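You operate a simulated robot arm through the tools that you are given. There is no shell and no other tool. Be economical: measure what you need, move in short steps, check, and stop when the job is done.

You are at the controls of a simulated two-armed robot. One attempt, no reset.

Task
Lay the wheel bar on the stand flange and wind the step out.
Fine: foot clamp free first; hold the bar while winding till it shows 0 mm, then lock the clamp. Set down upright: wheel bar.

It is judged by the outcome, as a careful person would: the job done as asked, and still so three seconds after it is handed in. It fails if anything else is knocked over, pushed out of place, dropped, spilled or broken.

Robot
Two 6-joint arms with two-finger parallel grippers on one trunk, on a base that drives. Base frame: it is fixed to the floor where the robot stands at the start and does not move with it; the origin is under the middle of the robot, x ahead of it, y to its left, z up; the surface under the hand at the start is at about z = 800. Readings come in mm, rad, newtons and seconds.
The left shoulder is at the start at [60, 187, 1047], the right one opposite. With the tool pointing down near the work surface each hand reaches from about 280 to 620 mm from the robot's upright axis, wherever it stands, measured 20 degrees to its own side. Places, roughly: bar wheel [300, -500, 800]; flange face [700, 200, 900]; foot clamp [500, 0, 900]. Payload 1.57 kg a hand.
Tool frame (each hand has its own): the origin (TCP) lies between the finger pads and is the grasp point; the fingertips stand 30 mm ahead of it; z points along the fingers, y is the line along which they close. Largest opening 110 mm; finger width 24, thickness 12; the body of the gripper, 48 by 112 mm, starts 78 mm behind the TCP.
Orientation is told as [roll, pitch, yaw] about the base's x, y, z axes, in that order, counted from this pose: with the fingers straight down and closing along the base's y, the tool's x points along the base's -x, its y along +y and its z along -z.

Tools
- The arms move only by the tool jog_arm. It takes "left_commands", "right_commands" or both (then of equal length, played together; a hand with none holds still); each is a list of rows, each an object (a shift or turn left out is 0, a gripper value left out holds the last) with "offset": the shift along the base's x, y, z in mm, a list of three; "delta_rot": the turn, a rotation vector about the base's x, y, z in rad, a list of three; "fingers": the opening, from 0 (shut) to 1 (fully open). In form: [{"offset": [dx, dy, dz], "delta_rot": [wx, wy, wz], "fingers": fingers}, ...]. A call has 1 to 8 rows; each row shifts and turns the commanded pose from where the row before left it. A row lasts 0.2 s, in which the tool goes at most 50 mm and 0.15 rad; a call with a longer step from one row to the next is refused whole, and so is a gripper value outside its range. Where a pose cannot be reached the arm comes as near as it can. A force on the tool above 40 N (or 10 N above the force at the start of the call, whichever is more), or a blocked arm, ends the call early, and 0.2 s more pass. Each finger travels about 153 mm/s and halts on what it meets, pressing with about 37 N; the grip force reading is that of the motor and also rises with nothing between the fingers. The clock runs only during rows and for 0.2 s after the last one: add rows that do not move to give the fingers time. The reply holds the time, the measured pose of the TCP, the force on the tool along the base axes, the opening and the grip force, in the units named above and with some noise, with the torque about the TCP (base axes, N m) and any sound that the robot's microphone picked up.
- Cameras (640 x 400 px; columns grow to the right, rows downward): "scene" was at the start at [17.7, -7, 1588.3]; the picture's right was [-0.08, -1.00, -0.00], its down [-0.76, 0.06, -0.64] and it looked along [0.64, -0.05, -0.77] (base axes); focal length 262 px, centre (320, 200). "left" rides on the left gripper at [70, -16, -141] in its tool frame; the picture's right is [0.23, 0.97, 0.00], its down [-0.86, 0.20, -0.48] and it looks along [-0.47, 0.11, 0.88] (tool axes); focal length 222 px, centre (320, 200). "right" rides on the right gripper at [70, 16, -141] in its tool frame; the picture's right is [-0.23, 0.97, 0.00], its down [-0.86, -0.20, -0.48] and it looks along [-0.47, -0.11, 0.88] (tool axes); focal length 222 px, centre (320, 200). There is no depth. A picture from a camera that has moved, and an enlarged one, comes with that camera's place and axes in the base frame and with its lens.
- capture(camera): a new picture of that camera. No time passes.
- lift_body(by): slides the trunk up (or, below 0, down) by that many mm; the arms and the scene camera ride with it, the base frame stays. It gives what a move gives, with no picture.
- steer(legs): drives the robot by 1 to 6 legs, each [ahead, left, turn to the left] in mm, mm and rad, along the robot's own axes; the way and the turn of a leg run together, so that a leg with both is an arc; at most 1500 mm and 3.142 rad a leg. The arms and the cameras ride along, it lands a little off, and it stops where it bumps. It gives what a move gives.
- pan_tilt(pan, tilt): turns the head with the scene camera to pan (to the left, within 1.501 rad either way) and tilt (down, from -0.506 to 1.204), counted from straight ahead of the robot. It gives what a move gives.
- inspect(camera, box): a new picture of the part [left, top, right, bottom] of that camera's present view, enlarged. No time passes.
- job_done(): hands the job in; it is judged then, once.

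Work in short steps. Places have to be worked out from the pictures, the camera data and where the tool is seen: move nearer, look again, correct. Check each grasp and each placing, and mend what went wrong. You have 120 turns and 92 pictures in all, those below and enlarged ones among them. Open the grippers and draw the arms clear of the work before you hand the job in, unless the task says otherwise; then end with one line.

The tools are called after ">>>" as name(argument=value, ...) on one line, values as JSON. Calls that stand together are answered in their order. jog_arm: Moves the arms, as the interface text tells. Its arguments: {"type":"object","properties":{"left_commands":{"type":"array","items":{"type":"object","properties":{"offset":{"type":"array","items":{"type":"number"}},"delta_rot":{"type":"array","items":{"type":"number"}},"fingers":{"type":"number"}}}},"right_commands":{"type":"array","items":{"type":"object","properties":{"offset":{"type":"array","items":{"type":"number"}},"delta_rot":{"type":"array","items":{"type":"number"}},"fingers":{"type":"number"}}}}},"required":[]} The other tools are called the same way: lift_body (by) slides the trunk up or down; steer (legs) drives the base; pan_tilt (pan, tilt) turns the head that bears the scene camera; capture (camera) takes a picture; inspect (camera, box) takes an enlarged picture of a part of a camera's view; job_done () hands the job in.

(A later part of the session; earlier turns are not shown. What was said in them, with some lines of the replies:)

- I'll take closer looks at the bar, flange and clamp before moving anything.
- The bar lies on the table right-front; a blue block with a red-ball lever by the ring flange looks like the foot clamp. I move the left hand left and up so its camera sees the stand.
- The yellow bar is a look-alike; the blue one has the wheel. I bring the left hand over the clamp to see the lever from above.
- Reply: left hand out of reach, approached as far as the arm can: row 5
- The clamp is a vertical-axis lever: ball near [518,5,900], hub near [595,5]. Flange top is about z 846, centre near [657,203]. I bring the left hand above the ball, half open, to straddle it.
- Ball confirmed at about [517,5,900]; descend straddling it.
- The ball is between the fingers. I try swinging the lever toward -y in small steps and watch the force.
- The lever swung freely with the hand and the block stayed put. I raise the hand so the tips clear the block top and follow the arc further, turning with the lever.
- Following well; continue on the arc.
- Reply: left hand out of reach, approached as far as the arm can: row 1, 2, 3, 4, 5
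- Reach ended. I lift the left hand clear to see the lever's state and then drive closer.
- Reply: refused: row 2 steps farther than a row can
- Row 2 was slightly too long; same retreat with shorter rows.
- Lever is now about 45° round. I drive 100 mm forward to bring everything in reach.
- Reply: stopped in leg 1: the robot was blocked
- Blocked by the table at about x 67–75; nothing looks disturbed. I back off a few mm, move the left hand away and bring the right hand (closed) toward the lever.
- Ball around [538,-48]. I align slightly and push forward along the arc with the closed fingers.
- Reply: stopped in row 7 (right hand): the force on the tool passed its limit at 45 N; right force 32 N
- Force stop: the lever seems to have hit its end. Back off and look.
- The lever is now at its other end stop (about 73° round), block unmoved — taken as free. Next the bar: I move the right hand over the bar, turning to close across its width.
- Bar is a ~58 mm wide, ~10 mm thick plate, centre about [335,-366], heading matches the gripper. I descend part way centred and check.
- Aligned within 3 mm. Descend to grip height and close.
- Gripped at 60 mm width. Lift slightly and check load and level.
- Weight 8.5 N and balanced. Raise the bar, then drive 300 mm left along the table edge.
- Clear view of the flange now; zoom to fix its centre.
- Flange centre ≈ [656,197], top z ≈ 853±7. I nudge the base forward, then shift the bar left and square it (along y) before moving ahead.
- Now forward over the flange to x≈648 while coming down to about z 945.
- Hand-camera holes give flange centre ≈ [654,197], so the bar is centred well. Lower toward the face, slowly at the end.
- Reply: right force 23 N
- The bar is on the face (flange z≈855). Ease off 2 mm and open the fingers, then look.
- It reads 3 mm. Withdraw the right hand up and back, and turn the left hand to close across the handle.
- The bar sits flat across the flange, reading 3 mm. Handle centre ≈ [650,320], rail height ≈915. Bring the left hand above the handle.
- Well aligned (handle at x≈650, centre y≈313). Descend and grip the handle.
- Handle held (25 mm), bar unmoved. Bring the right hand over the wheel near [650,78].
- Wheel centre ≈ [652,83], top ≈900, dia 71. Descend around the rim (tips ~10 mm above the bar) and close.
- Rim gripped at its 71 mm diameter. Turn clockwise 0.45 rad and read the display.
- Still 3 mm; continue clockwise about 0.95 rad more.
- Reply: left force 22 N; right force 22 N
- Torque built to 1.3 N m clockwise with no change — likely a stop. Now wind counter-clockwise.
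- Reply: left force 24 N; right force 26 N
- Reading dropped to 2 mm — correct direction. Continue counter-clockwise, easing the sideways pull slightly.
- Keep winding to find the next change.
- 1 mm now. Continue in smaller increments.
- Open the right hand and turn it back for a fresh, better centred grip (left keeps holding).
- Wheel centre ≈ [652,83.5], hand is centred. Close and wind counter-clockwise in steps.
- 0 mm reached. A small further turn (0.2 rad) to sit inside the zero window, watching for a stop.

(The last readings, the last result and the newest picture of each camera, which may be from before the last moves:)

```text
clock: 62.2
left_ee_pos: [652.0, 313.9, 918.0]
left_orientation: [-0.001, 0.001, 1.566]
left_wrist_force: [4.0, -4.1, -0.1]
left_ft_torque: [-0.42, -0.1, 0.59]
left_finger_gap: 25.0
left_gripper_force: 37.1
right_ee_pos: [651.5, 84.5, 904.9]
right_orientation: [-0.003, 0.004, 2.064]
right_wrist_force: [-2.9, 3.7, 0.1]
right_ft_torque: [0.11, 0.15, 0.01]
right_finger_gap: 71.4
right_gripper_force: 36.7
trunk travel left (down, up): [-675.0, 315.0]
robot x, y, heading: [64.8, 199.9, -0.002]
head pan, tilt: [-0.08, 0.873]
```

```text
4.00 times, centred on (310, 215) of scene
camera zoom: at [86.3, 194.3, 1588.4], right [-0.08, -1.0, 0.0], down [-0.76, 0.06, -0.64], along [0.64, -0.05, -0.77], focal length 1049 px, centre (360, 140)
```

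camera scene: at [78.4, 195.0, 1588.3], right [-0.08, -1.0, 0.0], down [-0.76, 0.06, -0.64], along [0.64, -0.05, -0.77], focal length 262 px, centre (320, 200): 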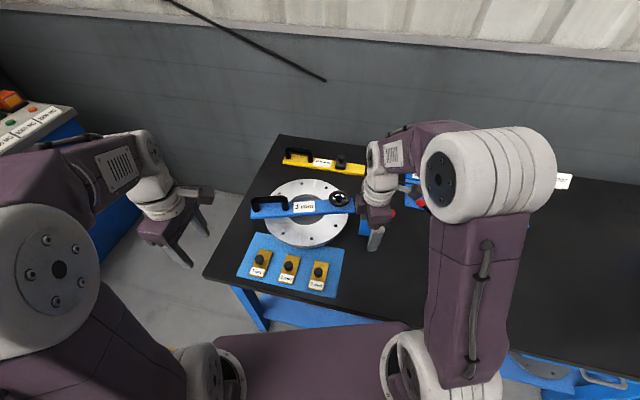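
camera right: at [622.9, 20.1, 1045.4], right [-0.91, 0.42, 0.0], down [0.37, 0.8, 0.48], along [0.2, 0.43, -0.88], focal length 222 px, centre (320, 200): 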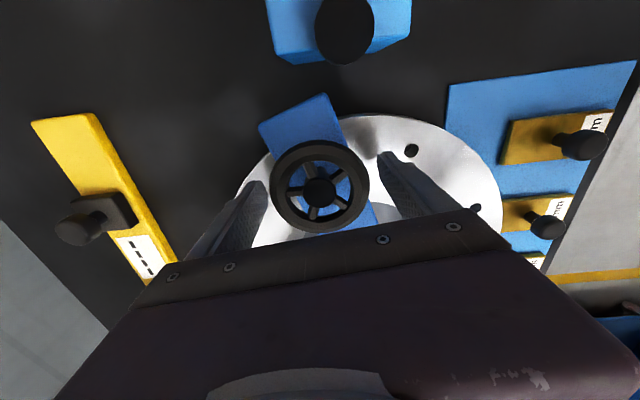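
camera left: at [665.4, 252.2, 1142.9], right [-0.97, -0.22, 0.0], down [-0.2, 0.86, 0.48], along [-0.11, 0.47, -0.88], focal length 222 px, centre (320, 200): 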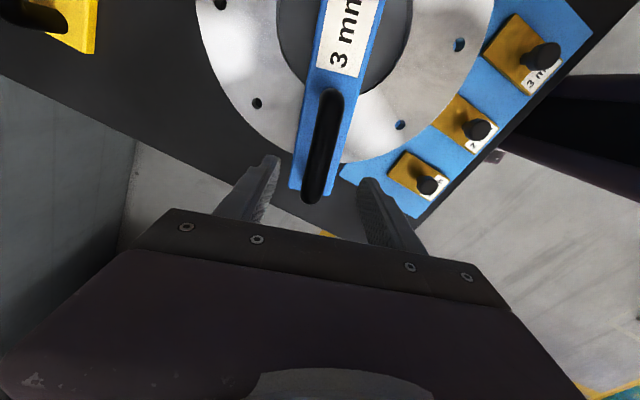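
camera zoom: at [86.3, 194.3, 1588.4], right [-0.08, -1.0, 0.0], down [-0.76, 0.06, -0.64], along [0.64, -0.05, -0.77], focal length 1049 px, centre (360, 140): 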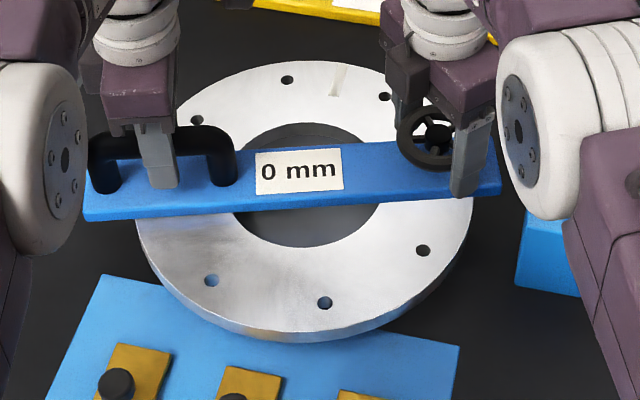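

Zero holds. Left keeps holding the bar; I release the wheel, raise the right hand and go above the lever ball with yaw matched to the lever.

>>> jog_arm(right_commands=[{"fingers": 0.85}, {"fingers": 0.85}, {"offset": [0, 0, 40]}, {"offset": [0, 0, 42]}, {"offset": [-20, -39, 0], "delta_rot": [0, 0, -0.15]}, {"offset": [-20, -39, 0], "delta_rot": [0, 0, -0.15]}, {"offset": [-20, -39, 0], "delta_rot": [0, 0, -0.15]}, {"offset": [-20, -39, 0], "delta_rot": [0, 0, -0.15]}])

>>> jog_arm(right_commands=[{"delta_rot": [0, 0, -0.15], "fingers": 0.6}, {"delta_rot": [0, 0, -0.05]}, {}])

>>> capture(camera="right")

>>> capture(camera="scene")

```text
clock: 64.0
left_ee_pos: [652.1, 314.2, 916.9]
left_orientation: [0.001, 0.0, 1.568]
left_wrist_force: [-1.3, 0.3, -0.6]
left_ft_torque: [-0.17, -0.05, -0.25]
left_finger_gap: 24.7
left_gripper_force: 36.5
right_ee_pos: [571.8, -72.4, 987.2]
right_orientation: [-0.001, 0.003, 1.459]
right_wrist_force: [-0.9, 0.0, -0.4]
right_ft_torque: [0.01, 0.0, -0.03]
right_finger_gap: 93.4
right_gripper_force: 0.0
trunk travel left (down, up): [-675.0, 315.0]
robot x, y, heading: [68.0, 201.5, 0.004]
head pan, tilt: [-0.08, 0.873]
```

```text
clock: 64.8
left_ee_pos: [652.3, 314.1, 916.5]
left_orientation: [0.002, -0.001, 1.567]
left_wrist_force: [-1.1, -0.6, 0.4]
left_ft_torque: [0.57, -0.06, -0.12]
left_finger_gap: 24.8
left_gripper_force: 36.4
right_ee_pos: [572.4, -71.6, 987.2]
right_orientation: [-0.002, 0.004, 1.26]
right_wrist_force: [-0.7, 0.1, -0.2]
right_ft_torque: [0.03, -0.03, 0.01]
right_finger_gap: 65.9
right_gripper_force: 0.0
trunk travel left (down, up): [-675.0, 315.0]
robot x, y, heading: [70.3, 203.0, -0.001]
head pan, tilt: [-0.08, 0.873]
```

```text
30 pictures are left
camera right: at [536.6, -132.1, 1127.4], right [-0.86, 0.51, 0.0], down [0.45, 0.75, 0.48], along [0.25, 0.41, -0.88], focal length 222 px, centre (320, 200)
```

right: 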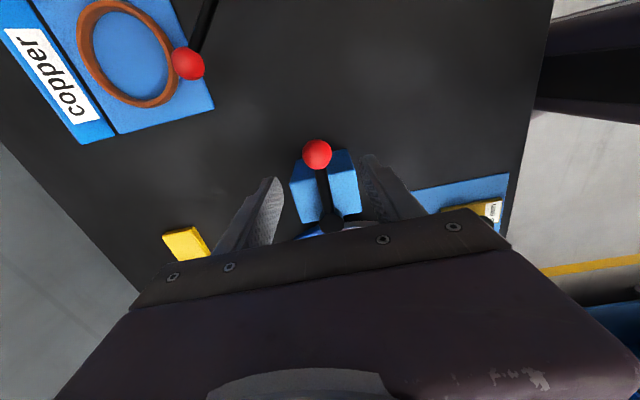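

```text
29 pictures are left
camera scene: at [85.9, 194.3, 1588.3], right [-0.08, -1.0, 0.0], down [-0.76, 0.06, -0.64], along [0.64, -0.05, -0.77], focal length 262 px, centre (320, 200)
```

scene: 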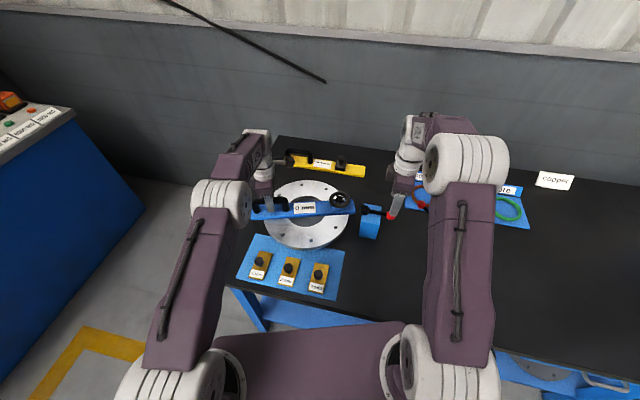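

Ball at ≈[576,-74]; descend straddling it, then narrow the gap.

>>> jog_arm(right_commands=[{"offset": [3, -2, -35]}, {"offset": [0, 0, -35]}, {"fingers": 0.36}, {"fingers": 0.36}, {}])

>>> inspect(camera="scene", box=[300, 160, 460, 260])

```text
clock: 66.0
left_ee_pos: [652.1, 314.2, 916.9]
left_orientation: [0.0, 0.0, 1.567]
left_wrist_force: [1.0, -0.5, 0.2]
left_ft_torque: [0.51, -0.08, 0.05]
left_finger_gap: 24.8
left_gripper_force: 36.6
right_ee_pos: [576.7, -72.8, 918.5]
right_orientation: [-0.003, 0.003, 1.263]
right_wrist_force: [0.1, -0.8, -0.5]
right_ft_torque: [0.0, 0.01, 0.01]
right_finger_gap: 39.8
right_gripper_force: 0.1
trunk travel left (down, up): [-675.0, 315.0]
robot x, y, heading: [69.1, 201.5, 0.001]
head pan, tilt: [-0.08, 0.873]
```

```text
4.00 times, centred on (380, 210) of scene
camera zoom: at [86.4, 194.3, 1588.3], right [-0.08, -1.0, 0.0], down [-0.76, 0.06, -0.64], along [0.64, -0.05, -0.77], focal length 1049 px, centre (80, 160)
```

zoom: 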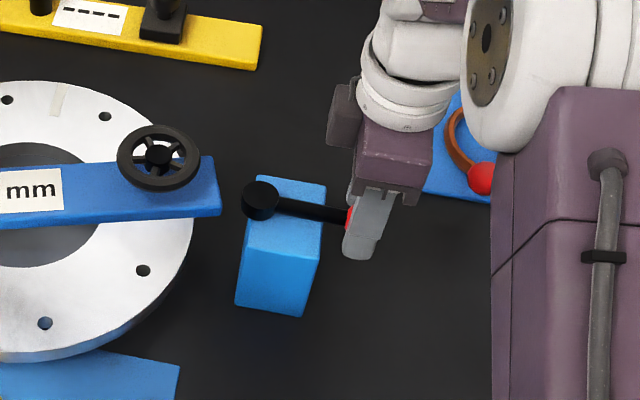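

Ball captured. Swing the lever back along the arc toward its starting (locked) position.

>>> jog_arm(right_commands=[{"offset": [-9.9, 3.4, 0], "delta_rot": [0, 0, -0.13]}, {"offset": [-9.5, 4.6, 0], "delta_rot": [0, 0, -0.13]}, {"offset": [-8.7, 5.8, 0], "delta_rot": [0, 0, -0.13]}, {"offset": [-7.9, 6.9, 0], "delta_rot": [0, 0, -0.13]}, {"offset": [-6.9, 7.9, 0], "delta_rot": [0, 0, -0.13]}, {"offset": [-5.9, 8.7, 0], "delta_rot": [0, 0, -0.13]}, {"offset": [-4.7, 9.4, 0], "delta_rot": [0, 0, -0.13]}, {}])

>>> inspect(camera="scene", box=[300, 160, 460, 260])

```text
clock: 67.8
left_ee_pos: [652.2, 313.7, 916.8]
left_orientation: [0.001, 0.001, 1.568]
left_wrist_force: [1.8, -0.6, 0.3]
left_ft_torque: [0.0, -0.13, 0.15]
left_finger_gap: 24.7
left_gripper_force: 35.7
right_ee_pos: [521.3, -26.3, 916.7]
right_orientation: [-0.003, 0.005, 0.35]
right_wrist_force: [-0.7, 0.0, -0.7]
right_ft_torque: [0.01, 0.01, 0.0]
right_finger_gap: 40.5
right_gripper_force: 0.8
trunk travel left (down, up): [-675.0, 315.0]
robot x, y, heading: [66.5, 202.7, -0.001]
head pan, tilt: [-0.08, 0.873]
```

```text
4.00 times, centred on (380, 210) of scene
camera zoom: at [86.3, 194.4, 1588.3], right [-0.08, -1.0, 0.0], down [-0.76, 0.06, -0.64], along [0.64, -0.05, -0.77], focal length 1049 px, centre (80, 160)
```

zoom: 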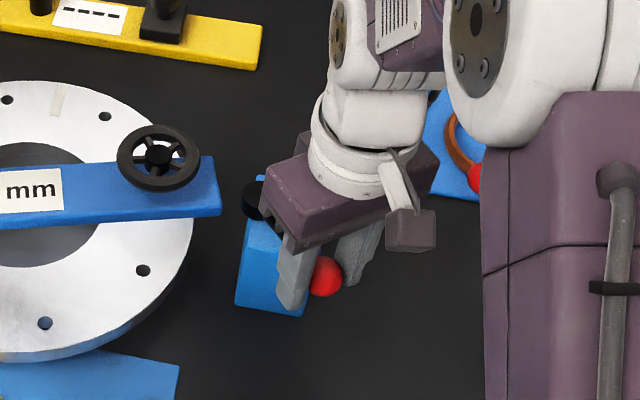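

Following well; finish the arc toward the stop in short steps.

>>> jog_arm(right_commands=[{"offset": [-3.4, 9.9, 0], "delta_rot": [0, 0, -0.13]}, {"offset": [-2.1, 10.3, 0], "delta_rot": [0, 0, -0.13]}, {"offset": [-0.8, 10.5, 0], "delta_rot": [0, 0, -0.09]}, {"offset": [0, 5, 0]}, {"offset": [0, 4, 0]}, {"offset": [0, 3, 0]}, {}])

>>> inspect(camera="scene", box=[300, 160, 460, 260])

```text
clock: 69.4
left_ee_pos: [653.4, 312.5, 917.1]
left_orientation: [0.001, -0.001, 1.568]
left_wrist_force: [0.0, 1.5, 0.8]
left_ft_torque: [-0.43, -0.03, 0.02]
left_finger_gap: 24.9
left_gripper_force: 36.4
right_ee_pos: [515.0, 13.8, 917.4]
right_orientation: [-0.001, 0.002, 0.0]
right_wrist_force: [2.1, -12.0, 2.7]
right_ft_torque: [-0.27, -0.09, 0.04]
right_finger_gap: 50.3
right_gripper_force: 6.2
trunk travel left (down, up): [-675.0, 315.0]
robot x, y, heading: [62.6, 200.8, 0.001]
head pan, tilt: [-0.08, 0.873]
```

```text
4.00 times, centred on (380, 210) of scene
camera zoom: at [86.2, 192.2, 1588.3], right [-0.08, -1.0, 0.0], down [-0.76, 0.06, -0.64], along [0.64, -0.05, -0.77], focal length 1049 px, centre (80, 160)
```

zoom: 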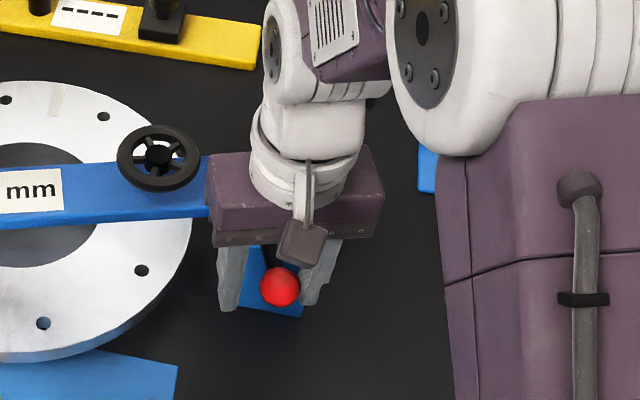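

The lever is back against its stop (ball ≈ y 4, 12 N resistance). Release: ease back, open, lift the right hand away, then check.

>>> jog_arm(right_commands=[{"offset": [0, -7, 0], "fingers": 0.6}, {"fingers": 0.6}, {"offset": [0, 0, 35]}, {"offset": [0, 0, 45]}, {"offset": [-25, -40, 10]}, {"offset": [-25, -40, 10]}, {"offset": [-25, -40, 0]}, {}])

>>> inspect(camera="scene", box=[230, 160, 420, 270])

```text
clock: 71.2
left_ee_pos: [652.1, 314.6, 916.9]
left_orientation: [0.001, 0.001, 1.566]
left_wrist_force: [0.5, -1.7, 0.1]
left_ft_torque: [0.87, 0.02, 0.03]
left_finger_gap: 25.2
left_gripper_force: 36.2
right_ee_pos: [439.2, -114.4, 1016.2]
right_orientation: [-0.001, 0.002, 0.002]
right_wrist_force: [-0.5, 0.2, 0.0]
right_ft_torque: [-0.02, -0.06, -0.03]
right_finger_gap: 65.8
right_gripper_force: 0.1
trunk travel left (down, up): [-675.0, 315.0]
robot x, y, heading: [66.1, 200.1, -0.005]
head pan, tilt: [-0.08, 0.873]
```

```text
3.37 times, centred on (325, 215) of scene
camera zoom: at [86.3, 194.7, 1588.3], right [-0.08, -1.0, 0.0], down [-0.76, 0.06, -0.64], along [0.64, -0.05, -0.77], focal length 883 px, centre (303, 150)
```

zoom: 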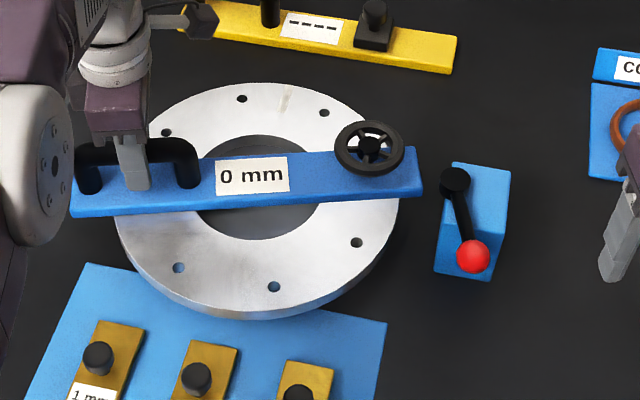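

Lever is back at its original position, display still 0 mm, nothing else moved. Release the handle with the left hand and lift away.

>>> jog_arm(left_commands=[{"fingers": 0.6}, {"fingers": 0.6}, {"offset": [0, 0, 30]}, {"offset": [0, 0, 45]}, {"offset": [-35, 15, 20]}, {"offset": [-45, 15, 10]}, {"offset": [-45, 15, 10]}, {"offset": [-45, 15, 0]}], right_commands=[{}, {}, {}, {}, {"offset": [-20, -40, 0]}, {"offset": [-20, -40, 0]}, {}, {}])

>>> jog_arm(left_commands=[{"offset": [-40, 20, 0]}, {"offset": [-20, 20, 0]}, {}, {}, {}, {}])

>>> capture(camera="scene")

>>> inspect(camera="scene", box=[230, 160, 420, 270])

```text
clock: 73.0
left_ee_pos: [479.8, 376.2, 1034.9]
left_orientation: [-0.004, -0.001, 1.569]
left_wrist_force: [-0.7, 0.0, -0.1]
left_ft_torque: [0.0, -0.07, 0.0]
left_finger_gap: 66.0
left_gripper_force: 0.2
right_ee_pos: [399.9, -191.6, 1018.4]
right_orientation: [-0.001, 0.002, 0.001]
right_wrist_force: [-0.2, -0.3, -0.1]
right_ft_torque: [-0.02, 0.01, -0.01]
right_finger_gap: 65.7
right_gripper_force: 0.1
trunk travel left (down, up): [-675.0, 315.0]
robot x, y, heading: [66.8, 199.3, -0.002]
head pan, tilt: [-0.08, 0.873]
```

```text
clock: 74.4
left_ee_pos: [424.7, 415.2, 1033.3]
left_orientation: [-0.001, 0.0, 1.567]
left_wrist_force: [-0.6, 0.6, 0.5]
left_ft_torque: [0.0, -0.02, 0.0]
left_finger_gap: 66.2
left_gripper_force: 0.0
right_ee_pos: [401.3, -193.3, 1017.5]
right_orientation: [-0.001, 0.003, 0.002]
right_wrist_force: [-0.1, 0.0, 0.3]
right_ft_torque: [-0.03, -0.01, 0.03]
right_finger_gap: 66.0
right_gripper_force: 0.0
trunk travel left (down, up): [-675.0, 315.0]
robot x, y, heading: [72.1, 200.3, -0.001]
head pan, tilt: [-0.08, 0.873]
```

```text
24 pictures are left
camera scene: at [85.7, 194.3, 1588.3], right [-0.08, -1.0, 0.0], down [-0.76, 0.06, -0.64], along [0.64, -0.05, -0.77], focal length 262 px, centre (320, 200)
```

scene: 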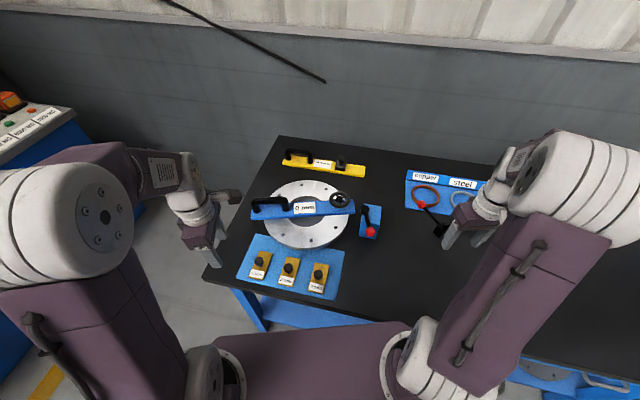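

```text
3.37 times, centred on (325, 215) of scene
camera zoom: at [85.7, 194.3, 1588.3], right [-0.08, -1.0, 0.0], down [-0.76, 0.06, -0.64], along [0.64, -0.05, -0.77], focal length 883 px, centre (303, 150)
```

zoom: 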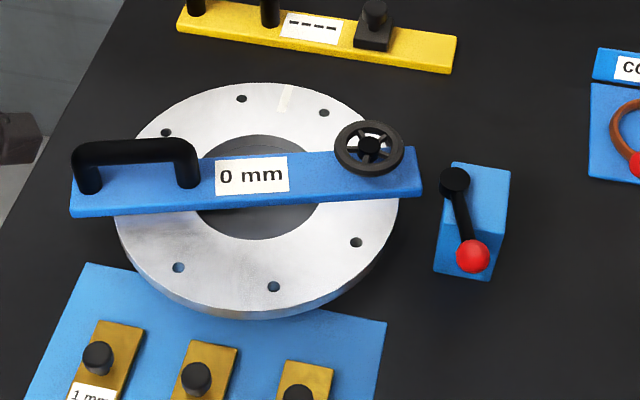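

The bar lies upright on the flange reading 0 mm, the clamp lever is back in its locked position, and both hands are open and clear. Handing in.

>>> job_done()

```text
The job is handed in.
```

The wheel bar is lying upright across the stand flange, and its display was wound from 3 mm to 0 mm. The foot clamp lever was swung free first. It is now back at its original stop, which I took to be the locked position. Both hands are open and clear of the work.
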